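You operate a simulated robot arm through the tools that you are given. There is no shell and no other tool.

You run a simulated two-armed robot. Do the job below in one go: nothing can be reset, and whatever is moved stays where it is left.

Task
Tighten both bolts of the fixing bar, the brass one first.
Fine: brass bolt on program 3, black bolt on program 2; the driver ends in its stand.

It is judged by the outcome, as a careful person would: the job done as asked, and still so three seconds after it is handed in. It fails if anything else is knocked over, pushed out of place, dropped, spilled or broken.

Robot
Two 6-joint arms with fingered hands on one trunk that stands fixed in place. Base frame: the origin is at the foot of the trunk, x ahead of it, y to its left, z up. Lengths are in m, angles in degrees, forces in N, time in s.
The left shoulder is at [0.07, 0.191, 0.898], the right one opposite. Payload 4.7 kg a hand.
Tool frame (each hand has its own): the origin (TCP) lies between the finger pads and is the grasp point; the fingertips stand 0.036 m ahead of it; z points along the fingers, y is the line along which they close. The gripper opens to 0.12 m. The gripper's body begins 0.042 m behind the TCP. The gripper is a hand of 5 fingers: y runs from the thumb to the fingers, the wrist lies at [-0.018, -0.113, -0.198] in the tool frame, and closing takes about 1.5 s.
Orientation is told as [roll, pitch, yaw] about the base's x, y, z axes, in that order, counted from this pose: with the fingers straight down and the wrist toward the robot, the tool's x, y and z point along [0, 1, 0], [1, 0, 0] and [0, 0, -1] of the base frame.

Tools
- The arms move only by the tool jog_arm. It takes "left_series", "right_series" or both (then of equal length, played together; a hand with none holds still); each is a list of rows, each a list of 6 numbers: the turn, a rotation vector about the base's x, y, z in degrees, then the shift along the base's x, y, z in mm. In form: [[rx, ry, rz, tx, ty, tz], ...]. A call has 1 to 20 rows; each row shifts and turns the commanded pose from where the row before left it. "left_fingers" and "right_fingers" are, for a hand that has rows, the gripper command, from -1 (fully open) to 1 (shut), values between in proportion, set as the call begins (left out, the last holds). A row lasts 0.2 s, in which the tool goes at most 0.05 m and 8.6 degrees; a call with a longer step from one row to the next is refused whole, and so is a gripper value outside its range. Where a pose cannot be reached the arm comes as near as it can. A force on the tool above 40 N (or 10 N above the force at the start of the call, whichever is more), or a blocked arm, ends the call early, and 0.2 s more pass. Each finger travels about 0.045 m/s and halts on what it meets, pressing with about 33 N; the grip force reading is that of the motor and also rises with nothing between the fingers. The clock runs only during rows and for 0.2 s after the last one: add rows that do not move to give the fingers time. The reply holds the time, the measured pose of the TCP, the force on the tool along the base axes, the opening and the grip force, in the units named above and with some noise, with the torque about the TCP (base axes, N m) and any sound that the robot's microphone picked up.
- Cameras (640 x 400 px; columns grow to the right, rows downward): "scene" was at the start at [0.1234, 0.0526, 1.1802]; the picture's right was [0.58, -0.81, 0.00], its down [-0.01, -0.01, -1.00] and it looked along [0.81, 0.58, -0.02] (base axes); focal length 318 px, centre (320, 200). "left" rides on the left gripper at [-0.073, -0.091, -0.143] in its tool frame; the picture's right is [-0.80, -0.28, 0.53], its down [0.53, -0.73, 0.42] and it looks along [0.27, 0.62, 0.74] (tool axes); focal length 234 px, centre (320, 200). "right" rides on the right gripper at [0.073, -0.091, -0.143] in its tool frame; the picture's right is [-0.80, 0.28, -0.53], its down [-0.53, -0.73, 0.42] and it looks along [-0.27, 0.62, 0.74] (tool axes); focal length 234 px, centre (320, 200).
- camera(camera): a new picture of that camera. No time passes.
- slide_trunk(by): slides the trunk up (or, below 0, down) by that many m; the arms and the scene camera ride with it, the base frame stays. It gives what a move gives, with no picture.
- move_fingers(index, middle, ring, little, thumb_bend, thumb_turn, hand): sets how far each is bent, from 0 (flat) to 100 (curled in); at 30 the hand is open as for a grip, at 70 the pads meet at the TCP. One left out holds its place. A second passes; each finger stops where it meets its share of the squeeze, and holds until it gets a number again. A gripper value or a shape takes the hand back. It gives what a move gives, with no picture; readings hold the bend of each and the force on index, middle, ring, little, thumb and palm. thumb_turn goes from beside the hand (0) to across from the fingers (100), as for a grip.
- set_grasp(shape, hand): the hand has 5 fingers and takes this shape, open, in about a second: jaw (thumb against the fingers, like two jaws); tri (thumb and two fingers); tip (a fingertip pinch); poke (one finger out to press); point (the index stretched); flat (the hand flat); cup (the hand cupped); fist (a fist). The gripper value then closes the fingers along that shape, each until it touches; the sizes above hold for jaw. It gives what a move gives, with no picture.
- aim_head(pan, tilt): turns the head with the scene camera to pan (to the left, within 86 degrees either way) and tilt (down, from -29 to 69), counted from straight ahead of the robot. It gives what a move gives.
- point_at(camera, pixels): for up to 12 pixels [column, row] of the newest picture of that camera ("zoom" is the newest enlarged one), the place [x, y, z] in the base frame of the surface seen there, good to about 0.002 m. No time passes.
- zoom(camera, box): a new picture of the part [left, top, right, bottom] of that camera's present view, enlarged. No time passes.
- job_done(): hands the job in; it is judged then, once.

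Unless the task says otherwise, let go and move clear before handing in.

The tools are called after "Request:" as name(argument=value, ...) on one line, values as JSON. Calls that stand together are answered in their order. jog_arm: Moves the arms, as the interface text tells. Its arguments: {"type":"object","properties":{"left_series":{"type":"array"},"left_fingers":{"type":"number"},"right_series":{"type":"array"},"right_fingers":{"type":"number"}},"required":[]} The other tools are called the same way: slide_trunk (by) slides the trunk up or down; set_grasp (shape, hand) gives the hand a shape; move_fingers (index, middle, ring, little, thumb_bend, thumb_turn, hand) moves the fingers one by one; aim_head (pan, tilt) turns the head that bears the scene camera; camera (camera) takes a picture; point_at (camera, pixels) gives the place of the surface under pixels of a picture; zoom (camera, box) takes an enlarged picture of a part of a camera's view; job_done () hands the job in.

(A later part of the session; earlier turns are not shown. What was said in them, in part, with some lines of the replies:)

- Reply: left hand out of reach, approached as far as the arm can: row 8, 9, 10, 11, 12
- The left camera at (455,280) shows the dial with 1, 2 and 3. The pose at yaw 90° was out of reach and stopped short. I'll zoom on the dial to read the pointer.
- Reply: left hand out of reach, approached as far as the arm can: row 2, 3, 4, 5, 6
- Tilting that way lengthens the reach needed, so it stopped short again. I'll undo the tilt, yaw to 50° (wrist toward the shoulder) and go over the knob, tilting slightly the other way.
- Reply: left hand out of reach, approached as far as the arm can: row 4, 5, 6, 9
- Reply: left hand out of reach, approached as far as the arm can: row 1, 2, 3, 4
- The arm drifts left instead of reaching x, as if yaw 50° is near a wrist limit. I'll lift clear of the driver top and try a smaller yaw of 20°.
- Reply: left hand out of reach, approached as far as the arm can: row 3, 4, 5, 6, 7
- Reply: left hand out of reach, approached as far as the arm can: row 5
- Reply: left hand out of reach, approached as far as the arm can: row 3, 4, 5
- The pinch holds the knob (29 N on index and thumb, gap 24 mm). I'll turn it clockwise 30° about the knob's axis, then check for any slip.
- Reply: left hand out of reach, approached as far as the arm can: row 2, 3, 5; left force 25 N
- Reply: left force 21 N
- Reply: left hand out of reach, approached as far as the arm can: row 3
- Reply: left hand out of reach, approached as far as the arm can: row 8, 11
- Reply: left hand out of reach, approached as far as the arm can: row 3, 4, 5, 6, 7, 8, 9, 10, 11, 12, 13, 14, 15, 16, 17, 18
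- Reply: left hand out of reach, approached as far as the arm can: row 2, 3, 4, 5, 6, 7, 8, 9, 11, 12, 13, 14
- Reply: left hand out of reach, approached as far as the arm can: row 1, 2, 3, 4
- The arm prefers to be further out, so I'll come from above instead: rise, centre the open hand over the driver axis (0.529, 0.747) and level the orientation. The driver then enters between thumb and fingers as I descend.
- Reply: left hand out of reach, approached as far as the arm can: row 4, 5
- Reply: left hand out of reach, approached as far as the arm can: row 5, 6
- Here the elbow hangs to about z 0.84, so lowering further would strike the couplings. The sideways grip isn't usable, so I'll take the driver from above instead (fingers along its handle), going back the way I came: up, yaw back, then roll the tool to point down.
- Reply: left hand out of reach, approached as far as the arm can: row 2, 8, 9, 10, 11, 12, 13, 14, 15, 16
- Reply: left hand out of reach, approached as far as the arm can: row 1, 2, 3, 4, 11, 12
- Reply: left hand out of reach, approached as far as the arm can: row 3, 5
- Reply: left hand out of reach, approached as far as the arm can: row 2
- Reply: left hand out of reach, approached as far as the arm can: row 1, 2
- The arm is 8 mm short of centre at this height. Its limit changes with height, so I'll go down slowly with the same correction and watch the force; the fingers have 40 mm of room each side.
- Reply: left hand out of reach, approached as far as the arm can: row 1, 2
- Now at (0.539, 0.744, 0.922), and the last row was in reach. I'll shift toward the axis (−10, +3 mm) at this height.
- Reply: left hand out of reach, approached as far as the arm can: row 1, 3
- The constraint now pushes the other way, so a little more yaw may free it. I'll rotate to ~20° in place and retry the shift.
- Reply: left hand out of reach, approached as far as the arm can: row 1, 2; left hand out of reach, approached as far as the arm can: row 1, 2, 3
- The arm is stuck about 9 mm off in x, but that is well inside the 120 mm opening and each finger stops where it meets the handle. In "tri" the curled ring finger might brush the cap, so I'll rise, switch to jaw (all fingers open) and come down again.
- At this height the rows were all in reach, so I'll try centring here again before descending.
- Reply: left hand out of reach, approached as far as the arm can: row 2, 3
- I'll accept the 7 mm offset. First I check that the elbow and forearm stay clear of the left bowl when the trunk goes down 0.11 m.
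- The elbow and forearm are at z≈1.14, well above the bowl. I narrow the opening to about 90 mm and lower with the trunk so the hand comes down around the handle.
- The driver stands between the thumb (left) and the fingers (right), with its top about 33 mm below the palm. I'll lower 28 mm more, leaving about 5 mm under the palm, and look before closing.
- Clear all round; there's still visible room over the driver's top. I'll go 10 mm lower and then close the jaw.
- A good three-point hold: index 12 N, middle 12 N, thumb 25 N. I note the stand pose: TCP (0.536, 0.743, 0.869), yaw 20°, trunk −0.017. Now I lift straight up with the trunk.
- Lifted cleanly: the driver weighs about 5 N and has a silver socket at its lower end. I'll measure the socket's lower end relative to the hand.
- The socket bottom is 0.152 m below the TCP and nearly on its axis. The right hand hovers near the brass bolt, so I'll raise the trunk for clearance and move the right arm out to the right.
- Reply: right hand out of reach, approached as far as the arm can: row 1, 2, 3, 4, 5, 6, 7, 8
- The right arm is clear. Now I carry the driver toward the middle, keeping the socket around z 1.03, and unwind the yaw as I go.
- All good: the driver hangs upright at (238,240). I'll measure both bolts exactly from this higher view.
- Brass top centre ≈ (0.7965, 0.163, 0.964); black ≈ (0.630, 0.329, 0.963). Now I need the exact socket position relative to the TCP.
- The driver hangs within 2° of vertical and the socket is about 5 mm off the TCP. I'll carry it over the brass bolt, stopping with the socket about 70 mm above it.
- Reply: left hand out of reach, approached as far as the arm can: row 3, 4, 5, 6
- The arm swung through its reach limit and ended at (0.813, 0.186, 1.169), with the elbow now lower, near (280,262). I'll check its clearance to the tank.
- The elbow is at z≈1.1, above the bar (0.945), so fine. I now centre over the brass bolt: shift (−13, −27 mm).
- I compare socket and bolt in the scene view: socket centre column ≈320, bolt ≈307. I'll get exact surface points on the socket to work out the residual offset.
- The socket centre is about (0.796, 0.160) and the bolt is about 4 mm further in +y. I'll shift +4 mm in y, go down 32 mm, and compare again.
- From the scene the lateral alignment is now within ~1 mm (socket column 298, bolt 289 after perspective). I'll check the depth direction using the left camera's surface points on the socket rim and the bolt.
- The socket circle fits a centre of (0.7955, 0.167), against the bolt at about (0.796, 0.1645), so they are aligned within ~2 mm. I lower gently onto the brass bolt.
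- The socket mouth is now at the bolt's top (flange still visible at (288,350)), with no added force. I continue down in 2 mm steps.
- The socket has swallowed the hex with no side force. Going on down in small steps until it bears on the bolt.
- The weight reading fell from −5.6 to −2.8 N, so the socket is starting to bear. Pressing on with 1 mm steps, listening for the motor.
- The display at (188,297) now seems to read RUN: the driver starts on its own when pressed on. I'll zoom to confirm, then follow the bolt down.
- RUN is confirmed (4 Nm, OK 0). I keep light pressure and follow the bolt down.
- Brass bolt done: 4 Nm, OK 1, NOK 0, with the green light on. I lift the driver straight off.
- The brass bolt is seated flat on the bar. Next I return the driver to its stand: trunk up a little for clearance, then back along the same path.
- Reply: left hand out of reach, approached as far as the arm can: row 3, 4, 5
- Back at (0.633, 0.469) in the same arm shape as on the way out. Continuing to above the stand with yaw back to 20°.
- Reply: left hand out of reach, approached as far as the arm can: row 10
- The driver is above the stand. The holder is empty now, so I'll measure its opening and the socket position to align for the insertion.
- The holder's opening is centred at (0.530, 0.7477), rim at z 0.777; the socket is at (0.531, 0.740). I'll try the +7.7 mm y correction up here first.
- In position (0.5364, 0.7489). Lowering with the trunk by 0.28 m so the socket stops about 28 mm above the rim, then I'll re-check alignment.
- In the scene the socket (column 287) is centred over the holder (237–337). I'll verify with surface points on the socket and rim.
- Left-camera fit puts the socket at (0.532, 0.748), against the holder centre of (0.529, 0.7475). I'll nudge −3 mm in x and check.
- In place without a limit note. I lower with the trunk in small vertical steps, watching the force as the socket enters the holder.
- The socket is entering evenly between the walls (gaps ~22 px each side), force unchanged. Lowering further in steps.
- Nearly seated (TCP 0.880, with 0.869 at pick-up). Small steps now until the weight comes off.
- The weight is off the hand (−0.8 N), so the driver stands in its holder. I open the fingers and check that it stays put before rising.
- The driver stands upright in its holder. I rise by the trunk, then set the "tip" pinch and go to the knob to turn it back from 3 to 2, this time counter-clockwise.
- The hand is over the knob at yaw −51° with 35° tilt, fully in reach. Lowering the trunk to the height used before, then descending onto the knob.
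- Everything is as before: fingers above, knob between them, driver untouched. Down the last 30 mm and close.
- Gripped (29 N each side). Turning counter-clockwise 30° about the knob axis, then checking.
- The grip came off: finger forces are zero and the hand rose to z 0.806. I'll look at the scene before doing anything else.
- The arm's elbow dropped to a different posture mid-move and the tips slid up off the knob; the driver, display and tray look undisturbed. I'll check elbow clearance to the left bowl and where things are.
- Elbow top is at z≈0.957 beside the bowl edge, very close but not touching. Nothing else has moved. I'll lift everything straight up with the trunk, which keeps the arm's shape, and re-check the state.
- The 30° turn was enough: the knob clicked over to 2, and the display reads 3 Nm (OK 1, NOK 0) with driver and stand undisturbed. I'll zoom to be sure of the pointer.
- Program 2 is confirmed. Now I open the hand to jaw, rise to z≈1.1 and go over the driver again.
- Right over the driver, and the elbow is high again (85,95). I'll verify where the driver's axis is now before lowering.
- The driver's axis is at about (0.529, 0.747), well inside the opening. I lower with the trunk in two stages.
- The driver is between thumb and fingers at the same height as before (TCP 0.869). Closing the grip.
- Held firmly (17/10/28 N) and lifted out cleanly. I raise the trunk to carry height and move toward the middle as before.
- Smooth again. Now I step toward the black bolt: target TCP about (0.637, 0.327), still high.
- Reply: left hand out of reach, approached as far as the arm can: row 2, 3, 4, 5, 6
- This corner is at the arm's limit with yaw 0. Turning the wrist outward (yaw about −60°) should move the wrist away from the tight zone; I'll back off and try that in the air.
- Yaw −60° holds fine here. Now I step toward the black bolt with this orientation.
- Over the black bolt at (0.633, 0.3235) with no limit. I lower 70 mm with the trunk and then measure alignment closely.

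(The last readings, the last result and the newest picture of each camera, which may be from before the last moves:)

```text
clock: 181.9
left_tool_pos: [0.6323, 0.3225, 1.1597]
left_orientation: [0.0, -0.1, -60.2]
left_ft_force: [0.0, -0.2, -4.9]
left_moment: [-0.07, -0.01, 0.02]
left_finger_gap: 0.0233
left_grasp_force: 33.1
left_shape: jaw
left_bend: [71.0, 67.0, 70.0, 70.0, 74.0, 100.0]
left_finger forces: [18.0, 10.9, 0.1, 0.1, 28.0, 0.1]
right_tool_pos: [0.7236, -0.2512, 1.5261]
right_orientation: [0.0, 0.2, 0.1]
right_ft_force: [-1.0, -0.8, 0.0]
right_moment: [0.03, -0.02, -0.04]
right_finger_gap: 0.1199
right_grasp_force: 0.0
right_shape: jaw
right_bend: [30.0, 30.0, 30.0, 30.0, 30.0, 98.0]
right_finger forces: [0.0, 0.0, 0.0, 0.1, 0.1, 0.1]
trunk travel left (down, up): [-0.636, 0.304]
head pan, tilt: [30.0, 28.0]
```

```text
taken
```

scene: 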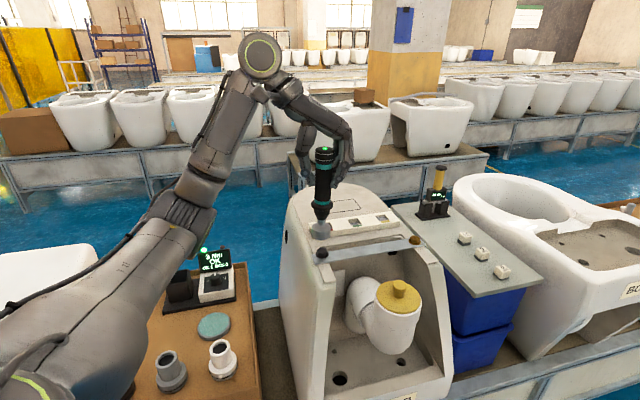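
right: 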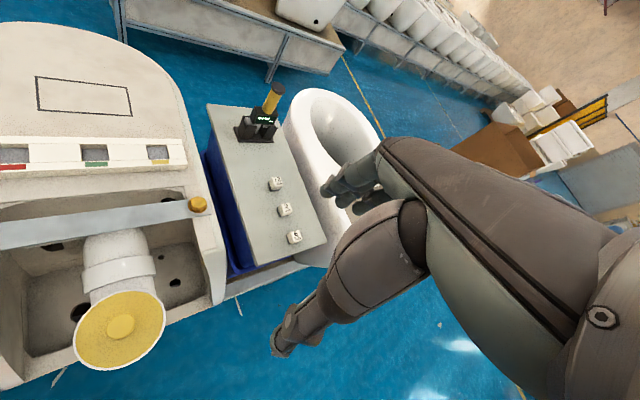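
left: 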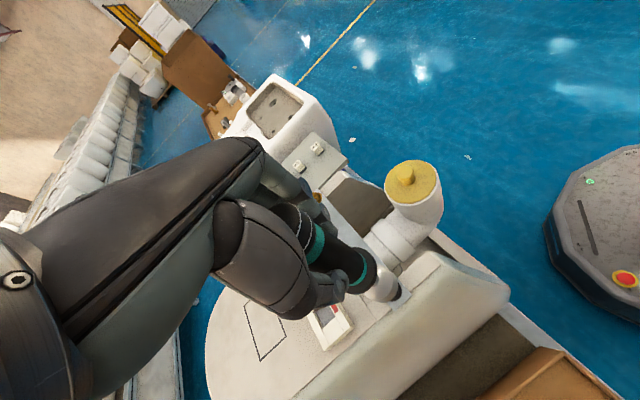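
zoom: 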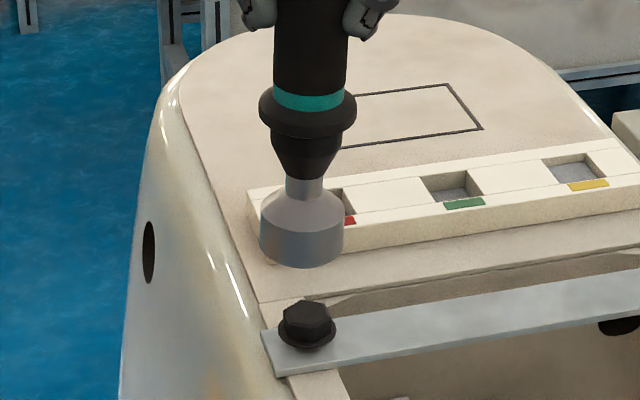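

The socket is above the black bolt. Now precise points on both from the scene.

Request:
zoom(camera="scene", box=[300, 212, 345, 262])

Request:
point_at(camera="zoom", pixels=[[210, 200], [230, 215], [260, 225], [295, 222], [320, 205], [240, 190], [270, 200], [305, 190], [275, 330], [245, 330], [305, 330], [275, 345]])

Request:
zoom(camera="left", box=[350, 250, 430, 320])

```text
8.00 times, centred on (322, 237) of scene
```

zoom: 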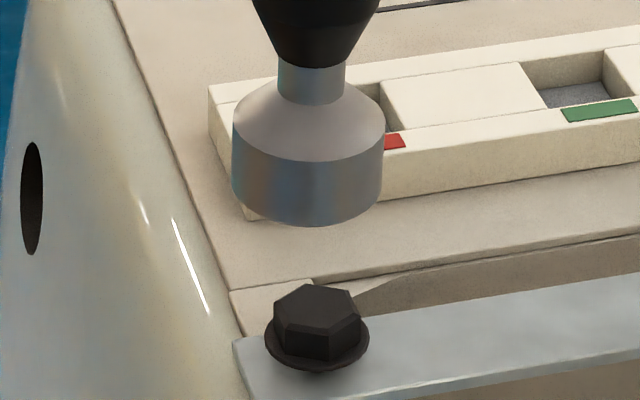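

```text
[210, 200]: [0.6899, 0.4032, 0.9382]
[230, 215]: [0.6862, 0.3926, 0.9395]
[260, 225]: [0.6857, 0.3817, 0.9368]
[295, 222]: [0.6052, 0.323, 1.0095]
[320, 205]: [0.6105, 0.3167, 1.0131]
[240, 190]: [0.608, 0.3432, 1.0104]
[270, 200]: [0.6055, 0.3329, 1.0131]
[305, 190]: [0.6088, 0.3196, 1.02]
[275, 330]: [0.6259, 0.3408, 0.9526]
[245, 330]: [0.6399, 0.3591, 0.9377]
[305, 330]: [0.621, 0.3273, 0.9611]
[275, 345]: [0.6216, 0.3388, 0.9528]
```

```text
5.71 times, centred on (390, 285) of left
```

zoom: 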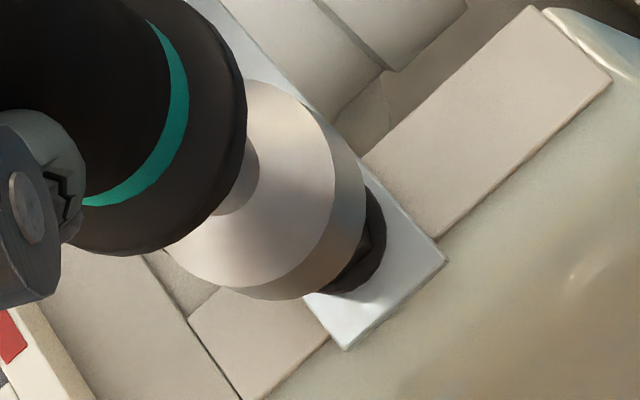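

Request:
point_at(camera="zoom", pixels=[[350, 165], [360, 190], [362, 215], [352, 245], [332, 272], [305, 290], [270, 296], [383, 215], [383, 240], [370, 270], [350, 288], [375, 200]])

```text
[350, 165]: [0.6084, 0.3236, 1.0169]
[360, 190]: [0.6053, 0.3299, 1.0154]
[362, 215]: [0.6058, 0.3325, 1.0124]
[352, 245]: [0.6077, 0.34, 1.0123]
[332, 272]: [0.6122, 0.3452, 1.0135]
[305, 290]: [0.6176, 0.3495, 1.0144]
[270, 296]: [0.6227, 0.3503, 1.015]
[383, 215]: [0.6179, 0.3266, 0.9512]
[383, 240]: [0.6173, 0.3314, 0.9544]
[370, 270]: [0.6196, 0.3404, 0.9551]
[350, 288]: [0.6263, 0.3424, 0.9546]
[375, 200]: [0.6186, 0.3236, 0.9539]
```

Socket centre (0.627, 0.330) vs bolt (0.631, 0.329): a shift of (+3.7, −1) mm is needed. I apply it while lowering 25 mm, then look again.

Request:
jog_arm(left_series=[[0, 0, 0, 1.9, -0.5, -8], [0, 0, 0, 1.8, -0.5, -8], [0, 0, 0, 0, 0, -8], [0, 0, 0, 0, 0, 0]])

Request:
zoom(camera="scene", box=[300, 212, 345, 262])

Request:
zoom(camera="left", box=[350, 250, 430, 320])

Request:
point_at(camera="zoom", pixels=[[350, 165], [360, 190], [362, 215], [352, 245], [332, 272], [305, 290], [270, 296], [375, 215], [375, 240], [365, 260]])

```text
clock: 182.9
left_tool_pos: [0.6369, 0.3227, 1.1363]
left_orientation: [0.1, -0.2, -60.2]
left_ft_force: [-0.2, 0.1, -5.8]
left_moment: [-0.03, -0.02, -0.02]
left_finger_gap: 0.0233
left_grasp_force: 32.9
left_shape: jaw
left_bend: [71.0, 67.0, 70.0, 70.0, 74.0, 100.0]
left_finger forces: [17.8, 11.0, 0.1, 0.0, 27.9, 0.0]
right_tool_pos: [0.7238, -0.2507, 1.5266]
right_orientation: [0.0, 0.1, 0.0]
right_ft_force: [1.1, 0.3, 0.1]
right_moment: [-0.01, -0.03, 0.01]
right_finger_gap: 0.1199
right_grasp_force: 0.1
right_shape: jaw
right_bend: [30.0, 30.0, 30.0, 30.0, 30.0, 98.0]
right_finger forces: [0.0, 0.0, 0.0, 0.0, 0.0, 0.0]
trunk travel left (down, up): [-0.636, 0.304]
head pan, tilt: [30.0, 28.0]
```

```text
8.00 times, centred on (322, 237) of scene
```

zoom: 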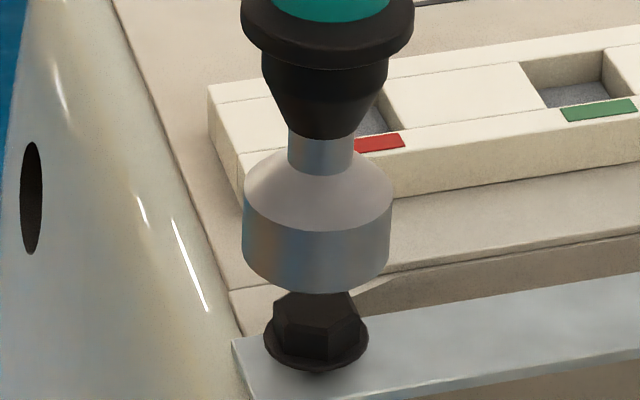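

```text
5.71 times, centred on (390, 285) of left
```

zoom: 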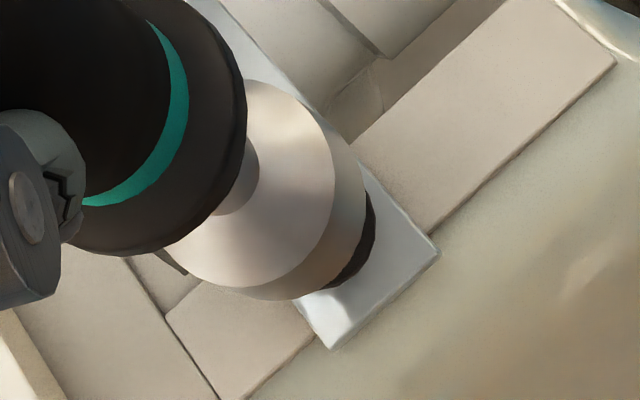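

```text
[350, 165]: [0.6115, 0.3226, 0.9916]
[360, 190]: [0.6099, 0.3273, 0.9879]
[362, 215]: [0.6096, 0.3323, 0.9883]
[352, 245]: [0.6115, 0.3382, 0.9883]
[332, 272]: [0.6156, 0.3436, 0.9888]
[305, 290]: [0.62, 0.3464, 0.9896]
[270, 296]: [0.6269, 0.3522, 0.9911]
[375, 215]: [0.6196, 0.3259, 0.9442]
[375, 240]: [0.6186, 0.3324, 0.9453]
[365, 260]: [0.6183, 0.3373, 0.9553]
```

Aligned: in the scene the socket's column is 317.5 and the bolt's 316.5, and the left fit gives (0.631, 0.3295). Lowering gently.

Request:
jog_arm(left_series=[[0, 0, 0, 0, 0, -8], [0, 0, 0, 0, 0, -8], [0, 0, 0, 0, 0, -4], [0, 0, 0, 0, 0, -3], [0, 0, 0, 0, 0, 0]])

Request:
zoom(camera="scene", box=[300, 212, 345, 262])

```text
clock: 184.1
left_tool_pos: [0.6364, 0.3218, 1.1134]
left_orientation: [0.0, -0.1, -60.1]
left_ft_force: [0.4, 0.4, -4.8]
left_moment: [-0.04, -0.02, 0.02]
left_finger_gap: 0.0233
left_grasp_force: 32.9
left_shape: jaw
left_bend: [71.0, 67.0, 70.0, 70.0, 74.0, 100.0]
left_finger forces: [17.9, 11.0, 0.1, 0.0, 28.0, 0.0]
right_tool_pos: [0.7236, -0.2506, 1.5261]
right_orientation: [0.0, 0.0, -0.1]
right_ft_force: [0.8, 0.1, -0.3]
right_moment: [-0.03, -0.04, -0.04]
right_finger_gap: 0.12
right_grasp_force: 0.0
right_shape: jaw
right_bend: [30.0, 30.0, 30.0, 30.0, 30.0, 98.0]
right_finger forces: [0.0, 0.1, 0.0, 0.0, 0.0, 0.0]
trunk travel left (down, up): [-0.636, 0.304]
head pan, tilt: [30.0, 28.0]
```

```text
8.00 times, centred on (322, 237) of scene
```

zoom: 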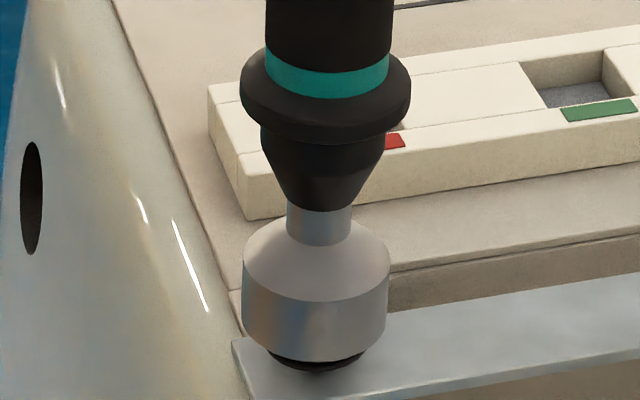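

The socket slides over the black hex with the force unchanged. On down in 2 mm steps.

Request:
jog_arm(left_series=[[0, 0, 0, 0, 0, -2], [0, 0, 0, 0, 0, -2], [0, 0, 0, 0, 0, -2], [0, 0, 0, 0, 0, -1.5], [0, 0, 0, 0, 0, 0]])

Request:
zoom(camera="scene", box=[185, 240, 245, 305])

```text
clock: 185.3
left_tool_pos: [0.6362, 0.3226, 1.1042]
left_orientation: [-0.2, 0.0, -60.2]
left_ft_force: [0.0, -0.2, -3.1]
left_moment: [-0.04, -0.01, -0.02]
left_finger_gap: 0.0232
left_grasp_force: 33.2
left_shape: jaw
left_bend: [71.0, 67.0, 70.0, 70.0, 74.0, 100.0]
left_finger forces: [18.1, 10.9, 0.0, 0.0, 28.3, 0.0]
right_tool_pos: [0.723, -0.2507, 1.5264]
right_orientation: [0.1, 0.1, 0.1]
right_ft_force: [-0.2, 0.4, 0.3]
right_moment: [0.0, 0.0, 0.01]
right_finger_gap: 0.1199
right_grasp_force: 0.1
right_shape: jaw
right_bend: [30.0, 30.0, 30.0, 30.0, 30.0, 98.0]
right_finger forces: [0.1, 0.0, 0.1, 0.1, 0.0, 0.1]
trunk travel left (down, up): [-0.636, 0.304]
head pan, tilt: [30.0, 28.0]
```

```text
6.15 times, centred on (215, 272) of scene
```

zoom: 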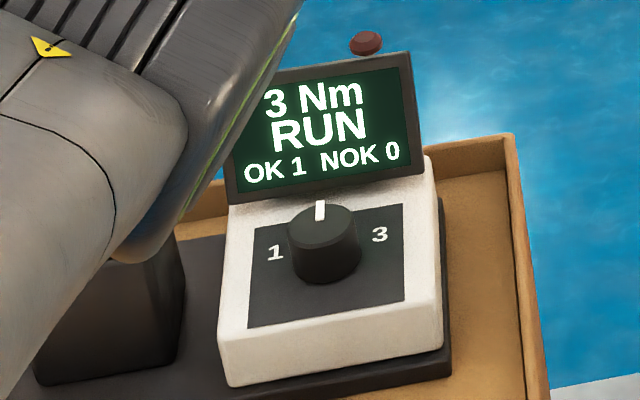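

RUN at 3 Nm. Following the bolt down with light pressure.

Request:
jog_arm(left_series=[[0, 0, 0, 0, 0, -1], [0, 0, 0, 0, 0, -1], [0, 0, 0, 0, 0, -1], [0, 0, 0, 0, 0, 0]])

Request:
jog_arm(left_series=[[0, 0, 0, 0, 0, -1], [0, 0, 0, 0, 0, -1], [0, 0, 0, 0, 0, 0]])

Request:
zoom(camera="scene", box=[185, 240, 245, 305])

```text
clock: 186.3
left_tool_pos: [0.6364, 0.3211, 1.103]
left_orientation: [0.0, -0.2, -60.2]
left_ft_force: [0.2, 0.1, -3.3]
left_moment: [-0.01, -0.03, -0.02]
left_finger_gap: 0.0236
left_grasp_force: 33.5
left_shape: jaw
left_bend: [71.0, 67.0, 70.0, 70.0, 74.0, 100.0]
left_finger forces: [18.1, 11.0, 0.0, 0.0, 28.4, 0.0]
right_tool_pos: [0.722, -0.2502, 1.5257]
right_orientation: [0.1, 0.1, 0.0]
right_ft_force: [0.4, -0.7, -0.6]
right_moment: [-0.04, 0.03, 0.03]
right_finger_gap: 0.12
right_grasp_force: 0.0
right_shape: jaw
right_bend: [30.0, 30.0, 30.0, 30.0, 30.0, 98.0]
right_finger forces: [0.0, 0.0, 0.0, 0.0, 0.0, 0.0]
trunk travel left (down, up): [-0.636, 0.304]
head pan, tilt: [30.0, 28.0]
```

```text
clock: 187.1
left_tool_pos: [0.6366, 0.3219, 1.1012]
left_orientation: [0.0, -0.1, -60.3]
left_ft_force: [-0.6, 0.4, 6.4]
left_moment: [0.05, 0.0, 0.01]
left_finger_gap: 0.0235
left_grasp_force: 33.3
left_shape: jaw
left_bend: [71.0, 67.0, 70.0, 70.0, 74.0, 100.0]
left_finger forces: [18.4, 11.5, 0.0, 0.0, 30.0, 0.0]
right_tool_pos: [0.7225, -0.2515, 1.5261]
right_orientation: [0.0, 0.1, 0.0]
right_ft_force: [-0.3, -0.6, 0.2]
right_moment: [0.01, -0.01, 0.01]
right_finger_gap: 0.1197
right_grasp_force: 0.1
right_shape: jaw
right_bend: [30.0, 30.0, 30.0, 30.0, 30.0, 98.0]
right_finger forces: [0.0, 0.1, 0.0, 0.0, 0.1, 0.0]
trunk travel left (down, up): [-0.636, 0.304]
head pan, tilt: [30.0, 28.0]
```

```text
6.15 times, centred on (215, 272) of scene
```

zoom: 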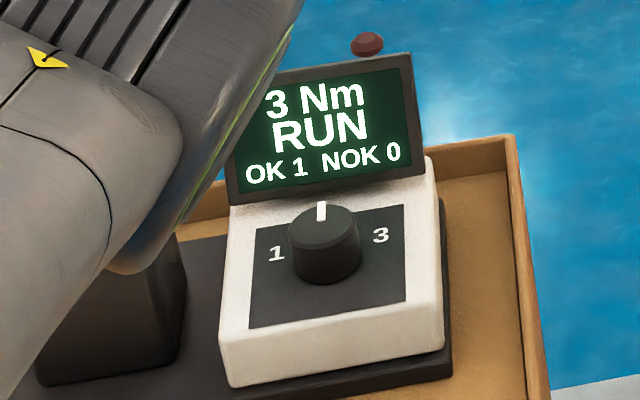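

Still RUN, pressing with about 12 N. I continue slowly.

Request:
jog_arm(left_series=[[0, 0, 0, 0, 0, -0.6], [0, 0, 0, 0, 0, -0.6], [0, 0, 0, 0, 0, -0.6], [0, 0, 0, 0, 0, 0]])

Request:
zoom(camera="scene", box=[185, 240, 245, 305])

```text
clock: 188.1
left_tool_pos: [0.6342, 0.3209, 1.1013]
left_orientation: [0.2, -0.1, -60.1]
left_ft_force: [-0.4, 1.2, 19.9]
left_moment: [0.16, 0.06, -0.01]
left_finger_gap: 0.0245
left_grasp_force: 33.2
left_shape: jaw
left_bend: [71.0, 67.0, 70.0, 70.0, 74.0, 100.0]
left_finger forces: [18.6, 13.0, 0.0, 0.0, 33.1, 0.0]
right_tool_pos: [0.7187, -0.251, 1.5268]
right_orientation: [0.0, 0.0, 0.0]
right_ft_force: [-0.1, 0.4, -0.5]
right_moment: [-0.01, -0.04, -0.01]
right_finger_gap: 0.1199
right_grasp_force: 0.0
right_shape: jaw
right_bend: [30.0, 30.0, 30.0, 30.0, 30.0, 98.0]
right_finger forces: [0.0, 0.0, 0.0, 0.1, 0.1, 0.0]
trunk travel left (down, up): [-0.636, 0.304]
head pan, tilt: [30.0, 28.0]
```

```text
6.15 times, centred on (215, 272) of scene
```

zoom: 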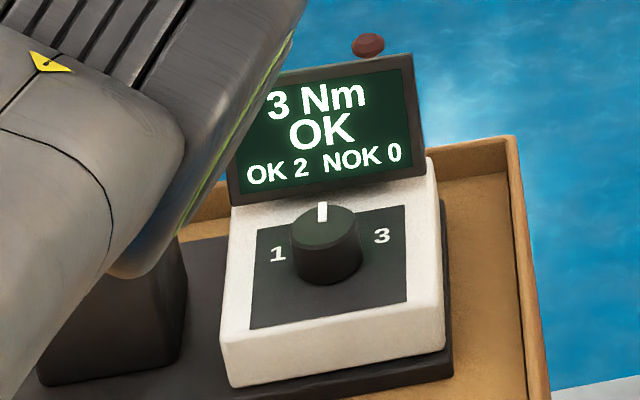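

Black bolt done: 3 Nm, OK 2, NOK 0. Lifting the driver straight off.

Request:
jog_arm(left_series=[[0, 0, 0, 0, 0, 4], [0, 0, 0, 0, 0, 6], [0, 0, 0, 0, 0, 10], [0, 0, 0, 0, 0, 20], [0, 0, 0, 0, 0, 25], [0, 0, 0, 0, 0, 0]])

Request:
zoom(camera="scene", box=[290, 200, 430, 280])

Request:
slide_trunk(by=0.08)

```text
clock: 189.5
left_tool_pos: [0.6368, 0.3236, 1.1632]
left_orientation: [-0.1, 0.0, -60.3]
left_ft_force: [-0.4, -0.1, -5.1]
left_moment: [-0.03, -0.01, 0.02]
left_finger_gap: 0.024
left_grasp_force: 32.7
left_shape: jaw
left_bend: [71.0, 67.0, 70.0, 70.0, 74.0, 100.0]
left_finger forces: [18.4, 11.4, 0.1, 0.0, 28.7, 0.1]
right_tool_pos: [0.7239, -0.2502, 1.5259]
right_orientation: [0.0, 0.1, -0.1]
right_ft_force: [-0.6, 0.1, 0.0]
right_moment: [0.02, -0.01, 0.02]
right_finger_gap: 0.1201
right_grasp_force: 0.2
right_shape: jaw
right_bend: [30.0, 30.0, 30.0, 30.0, 30.0, 98.0]
right_finger forces: [0.0, 0.0, 0.0, 0.0, 0.1, 0.0]
trunk travel left (down, up): [-0.636, 0.304]
head pan, tilt: [30.0, 28.0]
```

```text
4.57 times, centred on (360, 240) of scene
```

zoom: 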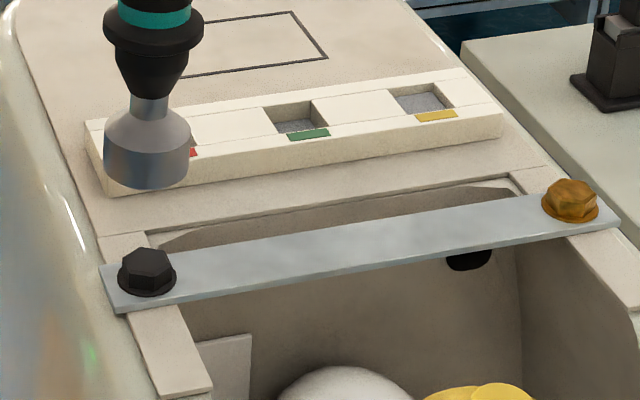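

```text
clock: 190.7
left_tool_pos: [0.637, 0.3213, 1.2431]
left_orientation: [0.0, -0.1, -60.1]
left_ft_force: [1.2, 0.5, -4.9]
left_moment: [-0.03, -0.02, -0.02]
left_finger_gap: 0.0236
left_grasp_force: 33.2
left_shape: jaw
left_bend: [71.0, 67.0, 70.0, 70.0, 74.0, 100.0]
left_finger forces: [18.4, 11.4, 0.1, 0.0, 28.7, 0.0]
right_tool_pos: [0.7235, -0.2502, 1.6069]
right_orientation: [0.0, 0.1, 0.0]
right_ft_force: [0.0, 0.5, -0.2]
right_moment: [0.0, 0.01, -0.02]
right_finger_gap: 0.1197
right_grasp_force: 0.1
right_shape: jaw
right_bend: [30.0, 30.0, 30.0, 30.0, 30.0, 98.0]
right_finger forces: [0.0, 0.0, 0.1, 0.0, 0.0, 0.1]
trunk travel left (down, up): [-0.716, 0.224]
head pan, tilt: [30.0, 28.0]
```

Both bolts are seated flat on the bar. Now back along the same route: to (0.62, 0.467), then unwind the yaw.

Request:
jog_arm(left_series=[[0, 0, 0, -2.6, 24.2, 0], [0, 0, 0, -2.6, 24.2, 0], [0, 0, 0, -2.6, 24.2, 0], [0, 0, 0, -2.6, 24.2, 0], [0, 0, 0, -2.6, 24.2, 0], [0, 0, 0, -2.6, 24.2, 0], [0, 0, 6, 0, 0, 0], [0, 0, 6, 0, 0, 0], [0, 0, 6, 0, 0, 0], [0, 0, 6, 0, 0, 0], [0, 0, 6, 0, 0, 0], [0, 0, 6, 0, 0, 0], [0, 0, 6, 0, 0, 0], [0, 0, 6, 0, 0, 0], [0, 0, 6, 0, 0, 0], [0, 0, 6, 0, 0, 0], [0, 0, 0, 0, 0, 0]])

Request:
jog_arm(left_series=[[0, 0, 2, -8.3, 28, 0], [0, 0, 2, -8.3, 28, 0], [0, 0, 2, -8.3, 28, 0], [0, 0, 2, -8.3, 28, 0], [0, 0, 2, -8.3, 28, 0], [0, 0, 2, -8.3, 28, 0], [0, 0, 2, -8.3, 28, 0], [0, 0, 2, -8.3, 28, 0], [0, 0, 2, -8.3, 28, 0], [0, 0, 2, -8.3, 28, 0], [0, 0, 0, 0, 0, 0]])

Request:
aim_head(pan=54, tilt=28)

Request:
camera(camera="scene")

```text
clock: 194.3
left_tool_pos: [0.6213, 0.4679, 1.2437]
left_orientation: [0.0, 0.1, -0.2]
left_ft_force: [-0.4, 0.5, -4.7]
left_moment: [0.04, -0.04, 0.01]
left_finger_gap: 0.0237
left_grasp_force: 33.1
left_shape: jaw
left_bend: [71.0, 67.0, 70.0, 70.0, 74.0, 100.0]
left_finger forces: [18.3, 11.6, 0.1, 0.0, 28.5, 0.0]
right_tool_pos: [0.7239, -0.2517, 1.6062]
right_orientation: [-0.1, 0.1, 0.0]
right_ft_force: [-0.5, 0.2, 0.5]
right_moment: [0.03, -0.04, 0.0]
right_finger_gap: 0.1197
right_grasp_force: 0.1
right_shape: jaw
right_bend: [30.0, 30.0, 30.0, 30.0, 30.0, 98.0]
right_finger forces: [0.0, 0.1, 0.1, 0.0, 0.0, 0.0]
trunk travel left (down, up): [-0.716, 0.224]
head pan, tilt: [30.0, 28.0]
```

```text
clock: 196.7
left_tool_pos: [0.538, 0.748, 1.2434]
left_orientation: [-0.1, 0.0, 19.9]
left_ft_force: [-0.6, -0.8, -5.1]
left_moment: [0.04, -0.01, -0.01]
left_finger_gap: 0.0235
left_grasp_force: 32.8
left_shape: jaw
left_bend: [71.0, 67.0, 70.0, 70.0, 74.0, 100.0]
left_finger forces: [18.4, 11.3, 0.1, 0.1, 28.1, 0.1]
right_tool_pos: [0.7232, -0.2507, 1.6068]
right_orientation: [0.0, 0.0, 0.0]
right_ft_force: [0.8, -0.5, -0.2]
right_moment: [0.03, 0.01, 0.01]
right_finger_gap: 0.1198
right_grasp_force: 0.1
right_shape: jaw
right_bend: [30.0, 30.0, 30.0, 30.0, 30.0, 98.0]
right_finger forces: [0.0, 0.0, 0.0, 0.1, 0.1, 0.0]
trunk travel left (down, up): [-0.716, 0.224]
head pan, tilt: [30.0, 28.0]
```

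```text
clock: 197.6
left_tool_pos: [0.5371, 0.7489, 1.2432]
left_orientation: [0.0, 0.0, 19.8]
left_ft_force: [0.3, 0.0, -5.5]
left_moment: [0.0, -0.02, 0.0]
left_finger_gap: 0.0235
left_grasp_force: 32.6
left_shape: jaw
left_bend: [71.0, 67.0, 70.0, 70.0, 74.0, 100.0]
left_finger forces: [18.4, 11.3, 0.0, 0.1, 28.2, 0.1]
right_tool_pos: [0.7238, -0.2488, 1.6067]
right_orientation: [0.0, 0.1, 0.1]
right_ft_force: [-0.3, 0.3, 0.4]
right_moment: [-0.02, -0.02, 0.0]
right_finger_gap: 0.1196
right_grasp_force: 0.0
right_shape: jaw
right_bend: [30.0, 30.0, 30.0, 30.0, 30.0, 98.0]
right_finger forces: [0.1, 0.0, 0.0, 0.0, 0.1, 0.1]
trunk travel left (down, up): [-0.716, 0.224]
head pan, tilt: [54.0, 28.0]
```

```text
taken
```

scene: 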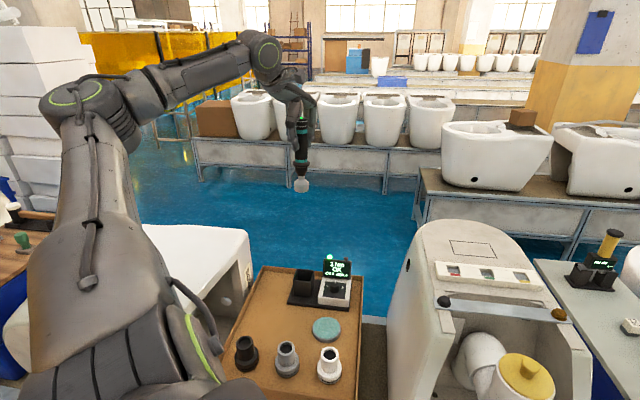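

Above the stand at (0.5375, 0.7485), close to the pick-up spot (0.5366, 0.7476). Lowering 0.286 m by trunk, then checking the alignment with the holder.

Request:
slide_trunk(by=-0.286)

Request:
zoom(camera="scene", box=[280, 175, 330, 215])

Request:
zoom(camera="left", box=[340, 230, 420, 300])

Request:
point_at(camera="zoom", pixels=[[360, 215], [385, 240], [398, 265], [404, 295], [398, 325], [380, 355], [350, 380], [320, 395]])

```text
clock: 200.5
left_tool_pos: [0.5356, 0.7483, 0.9571]
left_orientation: [0.0, 0.0, 19.8]
left_ft_force: [-0.6, 0.3, -4.8]
left_moment: [0.03, -0.02, 0.02]
left_finger_gap: 0.0241
left_grasp_force: 32.6
left_shape: jaw
left_bend: [71.0, 67.0, 70.0, 70.0, 74.0, 100.0]
left_finger forces: [18.2, 11.4, 0.1, 0.0, 28.2, 0.1]
right_tool_pos: [0.7235, -0.2503, 1.3202]
right_orientation: [0.0, 0.0, -0.1]
right_ft_force: [-0.3, 0.6, 0.4]
right_moment: [0.0, 0.0, 0.02]
right_finger_gap: 0.1197
right_grasp_force: 0.0
right_shape: jaw
right_bend: [30.0, 30.0, 30.0, 30.0, 30.0, 98.0]
right_finger forces: [0.0, 0.1, 0.0, 0.0, 0.1, 0.0]
trunk travel left (down, up): [-0.43, 0.51]
head pan, tilt: [54.0, 28.0]
```

```text
10.00 times, centred on (305, 195) of scene
```

zoom: 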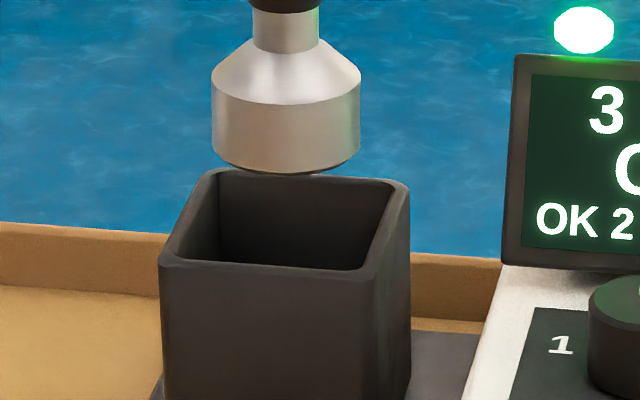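

```text
5.71 times, centred on (380, 265) of left
```

zoom: 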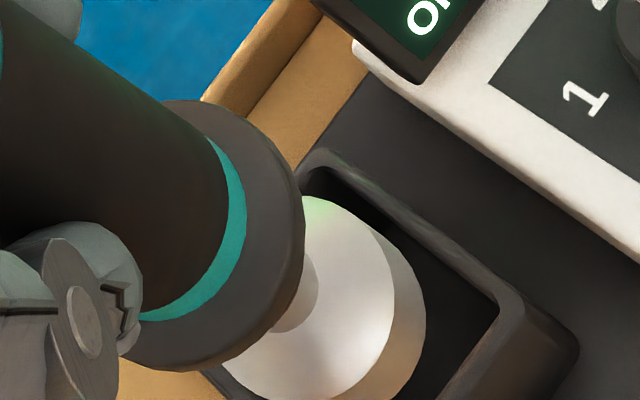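

```text
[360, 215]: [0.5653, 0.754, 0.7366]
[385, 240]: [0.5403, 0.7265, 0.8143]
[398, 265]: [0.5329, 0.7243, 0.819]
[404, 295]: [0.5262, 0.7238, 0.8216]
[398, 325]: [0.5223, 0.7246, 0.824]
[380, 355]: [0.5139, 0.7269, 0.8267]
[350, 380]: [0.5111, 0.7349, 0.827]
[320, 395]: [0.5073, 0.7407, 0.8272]
```

The socket fit gives (0.528, 0.7457) against the holder centre of (0.5293, 0.7475). I nudge (+1.2, +1.5) mm and lower into the holder in steps.

Request:
jog_arm(left_series=[[0, 0, 0, 1.2, 1.5, 0], [0, 0, 0, 0, 0, 0]])

Request:
slide_trunk(by=-0.024)

Request:
zoom(camera="scene", box=[280, 165, 330, 205])

Request:
zoom(camera="left", box=[340, 230, 420, 300])

```text
clock: 201.1
left_tool_pos: [0.5376, 0.7494, 0.9573]
left_orientation: [0.1, -0.1, 19.8]
left_ft_force: [-0.3, 0.5, -5.2]
left_moment: [0.03, -0.01, -0.02]
left_finger_gap: 0.0237
left_grasp_force: 33.3
left_shape: jaw
left_bend: [71.0, 67.0, 70.0, 70.0, 74.0, 100.0]
left_finger forces: [18.3, 11.5, 0.0, 0.0, 28.2, 0.0]
right_tool_pos: [0.7239, -0.2498, 1.3203]
right_orientation: [0.0, 0.1, 0.0]
right_ft_force: [-0.7, 0.3, 0.5]
right_moment: [0.02, 0.0, -0.02]
right_finger_gap: 0.1198
right_grasp_force: 0.1
right_shape: jaw
right_bend: [30.0, 30.0, 30.0, 30.0, 30.0, 98.0]
right_finger forces: [0.0, 0.0, 0.1, 0.0, 0.0, 0.1]
trunk travel left (down, up): [-0.43, 0.51]
head pan, tilt: [54.0, 28.0]
```

```text
clock: 201.8
left_tool_pos: [0.5375, 0.7489, 0.9335]
left_orientation: [0.0, 0.0, 19.8]
left_ft_force: [-0.5, 0.1, -5.7]
left_moment: [0.0, -0.04, -0.01]
left_finger_gap: 0.0238
left_grasp_force: 33.1
left_shape: jaw
left_bend: [71.0, 67.0, 70.0, 70.0, 74.0, 100.0]
left_finger forces: [18.3, 11.5, 0.0, 0.1, 28.2, 0.0]
right_tool_pos: [0.7227, -0.2505, 1.2964]
right_orientation: [0.0, 0.2, 0.0]
right_ft_force: [0.2, 0.0, -0.1]
right_moment: [0.02, -0.02, -0.01]
right_finger_gap: 0.1198
right_grasp_force: 0.0
right_shape: jaw
right_bend: [30.0, 30.0, 30.0, 30.0, 30.0, 98.0]
right_finger forces: [0.0, 0.0, 0.1, 0.1, 0.0, 0.0]
trunk travel left (down, up): [-0.406, 0.534]
head pan, tilt: [54.0, 28.0]
```

```text
10.00 times, centred on (305, 185) of scene
```

zoom: 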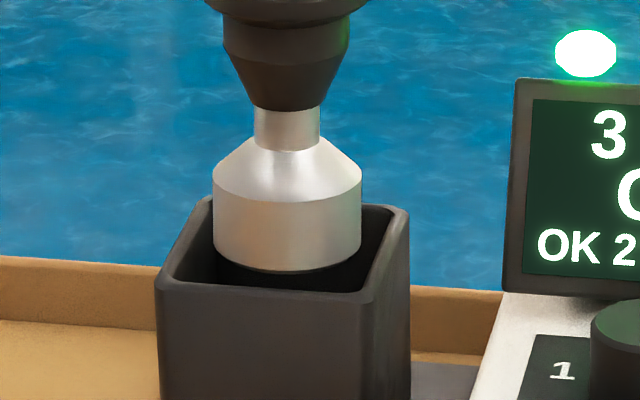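

```text
5.71 times, centred on (380, 265) of left
```

zoom: 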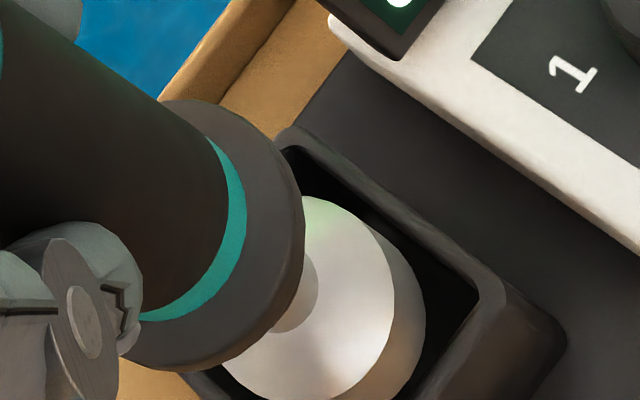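

It is entering evenly with no force change. Continuing down in steps.

Request:
slide_trunk(by=-0.03)

Request:
slide_trunk(by=-0.022)

Request:
slide_trunk(by=-0.006)

Request:
zoom(camera="scene", box=[260, 90, 370, 220])

```text
clock: 202.5
left_tool_pos: [0.5382, 0.7483, 0.9033]
left_orientation: [0.0, 0.0, 19.9]
left_ft_force: [0.2, -0.8, -5.4]
left_moment: [0.04, -0.02, 0.01]
left_finger_gap: 0.0234
left_grasp_force: 33.4
left_shape: jaw
left_bend: [71.0, 67.0, 70.0, 70.0, 74.0, 100.0]
left_finger forces: [18.3, 11.5, 0.0, 0.0, 28.2, 0.0]
right_tool_pos: [0.7221, -0.2501, 1.2663]
right_orientation: [0.1, 0.1, 0.1]
right_ft_force: [-0.5, -0.3, -0.5]
right_moment: [-0.03, -0.01, 0.0]
right_finger_gap: 0.1197
right_grasp_force: 0.0
right_shape: jaw
right_bend: [30.0, 30.0, 30.0, 30.0, 30.0, 98.0]
right_finger forces: [0.0, 0.1, 0.1, 0.0, 0.0, 0.1]
trunk travel left (down, up): [-0.376, 0.564]
head pan, tilt: [54.0, 28.0]
```

```text
clock: 203.2
left_tool_pos: [0.5375, 0.7498, 0.8825]
left_orientation: [0.0, 0.0, 19.8]
left_ft_force: [0.8, -0.3, -5.4]
left_moment: [-0.01, -0.02, -0.02]
left_finger_gap: 0.0235
left_grasp_force: 32.8
left_shape: jaw
left_bend: [71.0, 67.0, 70.0, 70.0, 74.0, 100.0]
left_finger forces: [18.3, 11.6, 0.0, 0.0, 28.3, 0.0]
right_tool_pos: [0.7225, -0.2503, 1.2449]
right_orientation: [0.0, 0.1, 0.0]
right_ft_force: [-0.6, 0.3, -0.3]
right_moment: [-0.01, -0.03, 0.03]
right_finger_gap: 0.1201
right_grasp_force: 0.1
right_shape: jaw
right_bend: [30.0, 30.0, 30.0, 30.0, 30.0, 98.0]
right_finger forces: [0.1, 0.1, 0.1, 0.1, 0.0, 0.0]
trunk travel left (down, up): [-0.354, 0.586]
head pan, tilt: [54.0, 28.0]
```

```text
clock: 203.8
left_tool_pos: [0.5382, 0.7482, 0.8747]
left_orientation: [0.1, 0.0, 19.7]
left_ft_force: [-0.2, 0.2, -5.1]
left_moment: [0.02, -0.05, 0.01]
left_finger_gap: 0.0235
left_grasp_force: 32.5
left_shape: jaw
left_bend: [71.0, 67.0, 70.0, 70.0, 74.0, 100.0]
left_finger forces: [18.4, 11.5, 0.0, 0.1, 28.2, 0.0]
right_tool_pos: [0.7229, -0.2513, 1.2373]
right_orientation: [0.0, 0.1, 0.0]
right_ft_force: [-0.2, 0.1, -0.2]
right_moment: [0.03, 0.01, -0.02]
right_finger_gap: 0.1198
right_grasp_force: 0.0
right_shape: jaw
right_bend: [30.0, 30.0, 30.0, 30.0, 30.0, 98.0]
right_finger forces: [0.0, 0.0, 0.1, 0.1, 0.1, 0.0]
trunk travel left (down, up): [-0.348, 0.592]
head pan, tilt: [54.0, 28.0]
```

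```text
3.08 times, centred on (315, 155) of scene
```

zoom: 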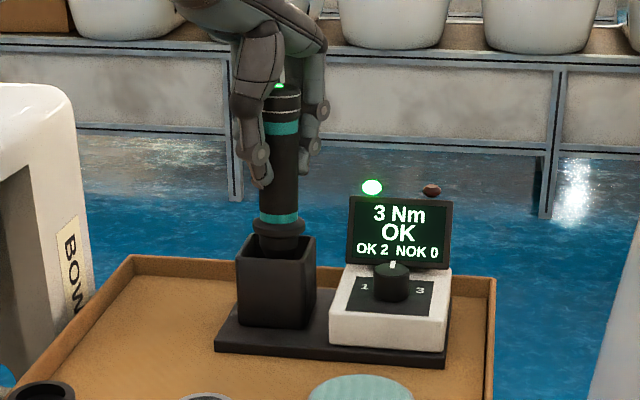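

Nearly seated (0.875). Small steps until the weight comes off the hand.

Request:
slide_trunk(by=-0.003)

Request:
slide_trunk(by=-0.002)

```text
clock: 204.3
left_tool_pos: [0.5386, 0.7492, 0.8728]
left_orientation: [0.0, 0.0, 19.8]
left_ft_force: [0.2, 0.4, -5.6]
left_moment: [-0.01, -0.01, -0.01]
left_finger_gap: 0.0237
left_grasp_force: 33.1
left_shape: jaw
left_bend: [71.0, 67.0, 70.0, 70.0, 74.0, 100.0]
left_finger forces: [18.2, 11.5, 0.0, 0.0, 28.1, 0.0]
right_tool_pos: [0.7242, -0.2502, 1.2345]
right_orientation: [-0.1, 0.1, 0.1]
right_ft_force: [-0.3, 0.1, -0.1]
right_moment: [-0.01, 0.02, -0.01]
right_finger_gap: 0.1198
right_grasp_force: 0.1
right_shape: jaw
right_bend: [30.0, 30.0, 30.0, 30.0, 30.0, 98.0]
right_finger forces: [0.1, 0.0, 0.0, 0.1, 0.0, 0.0]
trunk travel left (down, up): [-0.345, 0.595]
head pan, tilt: [54.0, 28.0]
```

```text
clock: 204.8
left_tool_pos: [0.538, 0.7495, 0.8723]
left_orientation: [-0.1, -0.1, 19.8]
left_ft_force: [-0.4, -0.2, -0.3]
left_moment: [0.01, 0.03, 0.04]
left_finger_gap: 0.0235
left_grasp_force: 33.4
left_shape: jaw
left_bend: [71.0, 67.0, 70.0, 70.0, 74.0, 100.0]
left_finger forces: [18.3, 11.6, 0.0, 0.1, 29.1, 0.0]
right_tool_pos: [0.7223, -0.2502, 1.2327]
right_orientation: [-0.1, 0.1, 0.0]
right_ft_force: [0.3, -0.2, -0.3]
right_moment: [0.03, 0.0, 0.02]
right_finger_gap: 0.1199
right_grasp_force: 0.1
right_shape: jaw
right_bend: [30.0, 30.0, 30.0, 30.0, 30.0, 98.0]
right_finger forces: [0.0, 0.0, 0.0, 0.0, 0.0, 0.0]
trunk travel left (down, up): [-0.343, 0.597]
head pan, tilt: [54.0, 28.0]
```

The weight is off (−0.3 N): the driver rests in its stand. Opening the hand and checking before leaving.

Request:
jog_arm(left_series=[[0, 0, 0, 0, 0, 0], [0, 0, 0, 0, 0, 0], [0, 0, 0, 0, 0, 0], [0, 0, 0, 0, 0, 0], [0, 0, 0, 0, 0, 0], [0, 0, 0, 0, 0, 0], [0, 0, 0, 0, 0, 0]], left_fingers=-0.5)

Request:
zoom(camera="scene", box=[260, 90, 370, 220])

Request:
slide_trunk(by=0.25)

Request:
camera(camera="scene")

Request:
zoom(camera="scene", box=[230, 170, 390, 340])

```text
clock: 206.4
left_tool_pos: [0.5371, 0.7484, 0.8707]
left_orientation: [-0.1, -0.1, 19.7]
left_ft_force: [0.4, -0.2, 0.3]
left_moment: [-0.02, -0.01, -0.01]
left_finger_gap: 0.09
left_grasp_force: 0.0
left_shape: jaw
left_bend: [26.0, 36.0, 34.0, 34.0, 56.0, 99.0]
left_finger forces: [0.0, 0.0, 0.0, 0.1, 0.1, 0.0]
right_tool_pos: [0.7216, -0.2508, 1.2342]
right_orientation: [0.0, 0.2, 0.0]
right_ft_force: [0.2, 0.4, 0.4]
right_moment: [0.0, 0.03, 0.0]
right_finger_gap: 0.1201
right_grasp_force: 0.0
right_shape: jaw
right_bend: [30.0, 30.0, 30.0, 30.0, 30.0, 98.0]
right_finger forces: [0.1, 0.0, 0.1, 0.0, 0.0, 0.0]
trunk travel left (down, up): [-0.343, 0.597]
head pan, tilt: [54.0, 28.0]
```

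```text
3.08 times, centred on (315, 155) of scene
```

zoom: 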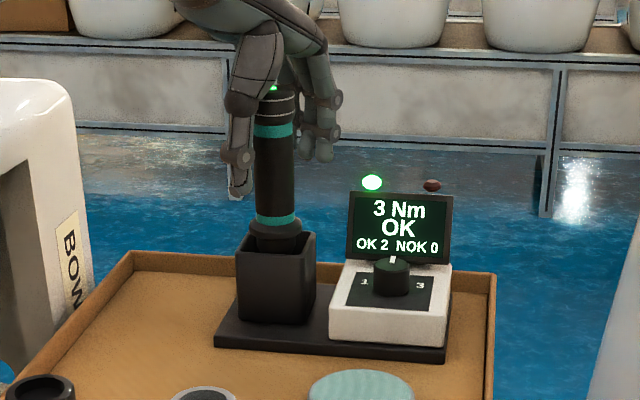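

```text
clock: 209.0
left_tool_pos: [0.538, 0.7488, 1.1206]
left_orientation: [0.1, 0.0, 19.8]
left_ft_force: [0.1, -0.4, 0.7]
left_moment: [0.03, 0.01, 0.0]
left_finger_gap: 0.0897
left_grasp_force: 0.0
left_shape: jaw
left_bend: [26.0, 36.0, 34.0, 34.0, 56.0, 99.0]
left_finger forces: [0.0, 0.1, 0.0, 0.0, 0.0, 0.0]
right_tool_pos: [0.7226, -0.2503, 1.4827]
right_orientation: [0.0, 0.0, 0.0]
right_ft_force: [-1.0, -0.2, 0.2]
right_moment: [0.02, 0.03, 0.02]
right_finger_gap: 0.1197
right_grasp_force: 0.0
right_shape: jaw
right_bend: [30.0, 30.0, 30.0, 30.0, 30.0, 98.0]
right_finger forces: [0.0, 0.0, 0.0, 0.0, 0.1, 0.0]
trunk travel left (down, up): [-0.593, 0.347]
head pan, tilt: [54.0, 28.0]
```

```text
taken
```

scene: 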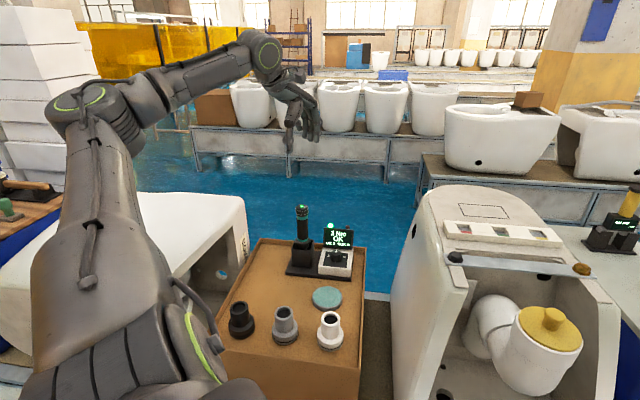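

```text
2.35 times, centred on (310, 255) of scene
```

zoom: 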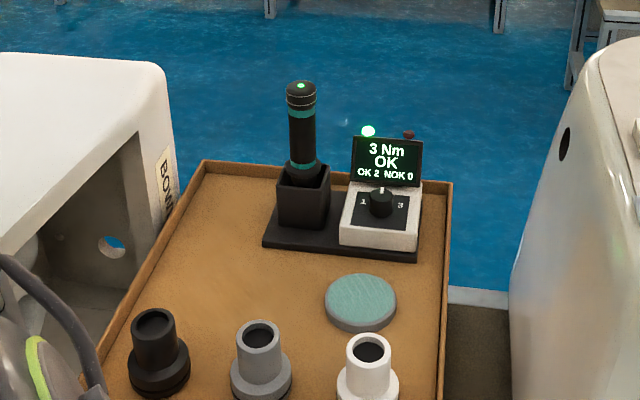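

The driver is back in its stand, the display reads 3 Nm OK 2 / NOK 0, and the couplings, disc and bowls are in place. I move the hand aside and take a last look at the bolts.

Request:
jog_arm(left_series=[[0, 0, -2, 8, -28, 5], [0, 0, -2, 8, -28, 5], [0, 0, -2, 8, -28, 5], [0, 0, -2, 8, -28, 5], [0, 0, -2, 8, -28, 5], [0, 0, 0, 0, 0, 0]])

Request:
aim_head(pan=32, tilt=30)

Request:
camera(camera="scene")

Request:
zoom(camera="scene", box=[280, 190, 420, 280])

```text
clock: 210.4
left_tool_pos: [0.5769, 0.6076, 1.1453]
left_orientation: [0.0, -0.1, 9.7]
left_ft_force: [-0.1, -0.3, -0.2]
left_moment: [-0.01, 0.0, 0.0]
left_finger_gap: 0.0899
left_grasp_force: 0.2
left_shape: jaw
left_bend: [26.0, 36.0, 34.0, 34.0, 56.0, 99.0]
left_finger forces: [0.0, 0.1, 0.1, 0.0, 0.1, 0.0]
right_tool_pos: [0.7217, -0.25, 1.485]
right_orientation: [0.0, 0.0, 0.0]
right_ft_force: [0.8, 0.1, 0.0]
right_moment: [0.01, 0.03, -0.04]
right_finger_gap: 0.1198
right_grasp_force: 0.0
right_shape: jaw
right_bend: [30.0, 30.0, 30.0, 30.0, 30.0, 98.0]
right_finger forces: [0.0, 0.0, 0.0, 0.1, 0.1, 0.0]
trunk travel left (down, up): [-0.593, 0.347]
head pan, tilt: [54.0, 28.0]
```

```text
clock: 211.2
left_tool_pos: [0.578, 0.6076, 1.1442]
left_orientation: [0.0, -0.1, 9.7]
left_ft_force: [0.0, -0.2, -0.7]
left_moment: [0.0, 0.01, -0.03]
left_finger_gap: 0.0898
left_grasp_force: 0.1
left_shape: jaw
left_bend: [26.0, 36.0, 34.0, 34.0, 56.0, 99.0]
left_finger forces: [0.0, 0.0, 0.1, 0.1, 0.0, 0.0]
right_tool_pos: [0.7227, -0.2516, 1.4837]
right_orientation: [0.0, 0.1, 0.0]
right_ft_force: [0.8, 0.0, -0.6]
right_moment: [0.02, 0.04, -0.01]
right_finger_gap: 0.1197
right_grasp_force: 0.1
right_shape: jaw
right_bend: [30.0, 30.0, 30.0, 30.0, 30.0, 98.0]
right_finger forces: [0.1, 0.0, 0.0, 0.0, 0.0, 0.1]
trunk travel left (down, up): [-0.593, 0.347]
head pan, tilt: [32.0, 30.0]
```

```text
taken
```

scene: 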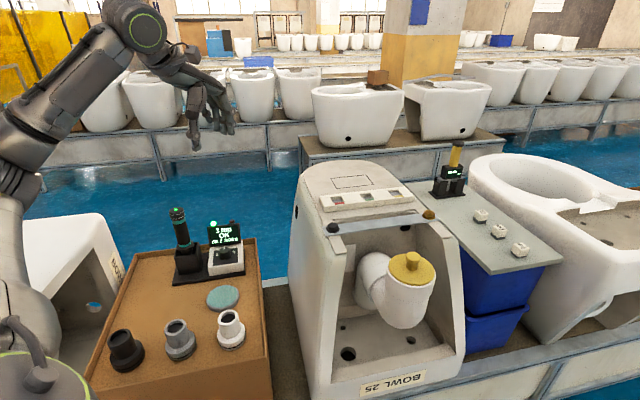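

```text
4.44 times, centred on (350, 235) of scene
```

zoom: 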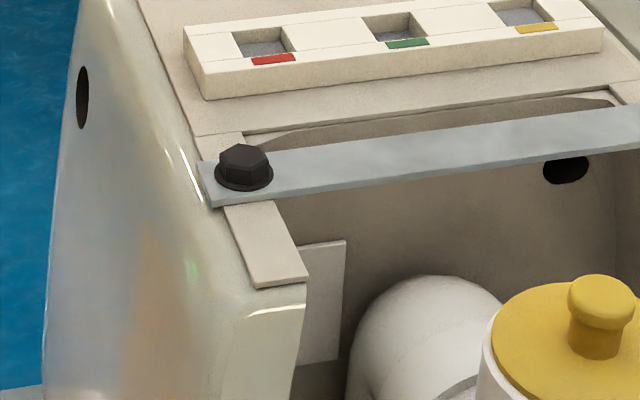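

Both bolts sit flat on the bar, the driver stands in its holder with the count at OK 2 / NOK 0, and nothing else has moved. The hand is empty and clear, so I hand the job in.

Request:
job_done()

```text
The job is handed in.
```

Both bolts of the fixing bar are tightened, brass first, and the job is handed in.

| Bolt | Program | Torque shown | Result |
|---|---|---|---|
| Brass (first) | 3 | 4 Nm | OK |
| Black (second) | 2 | 3 Nm | OK |

- **Count:** the driver's display ends at OK 2, NOK 0, and both bolts sit flat on the bar.
- **Driver:** it is back upright in its stand, and the hand is empty and clear.
- **Knob:** it is left on program 2. When I turned it back from 3, the arm shifted posture and the fingers slipped off, but the knob had already clicked over.
- **Surroundings:** the elbow came close to the left bowl during that slip. The last pictures show nothing knocked over or moved.
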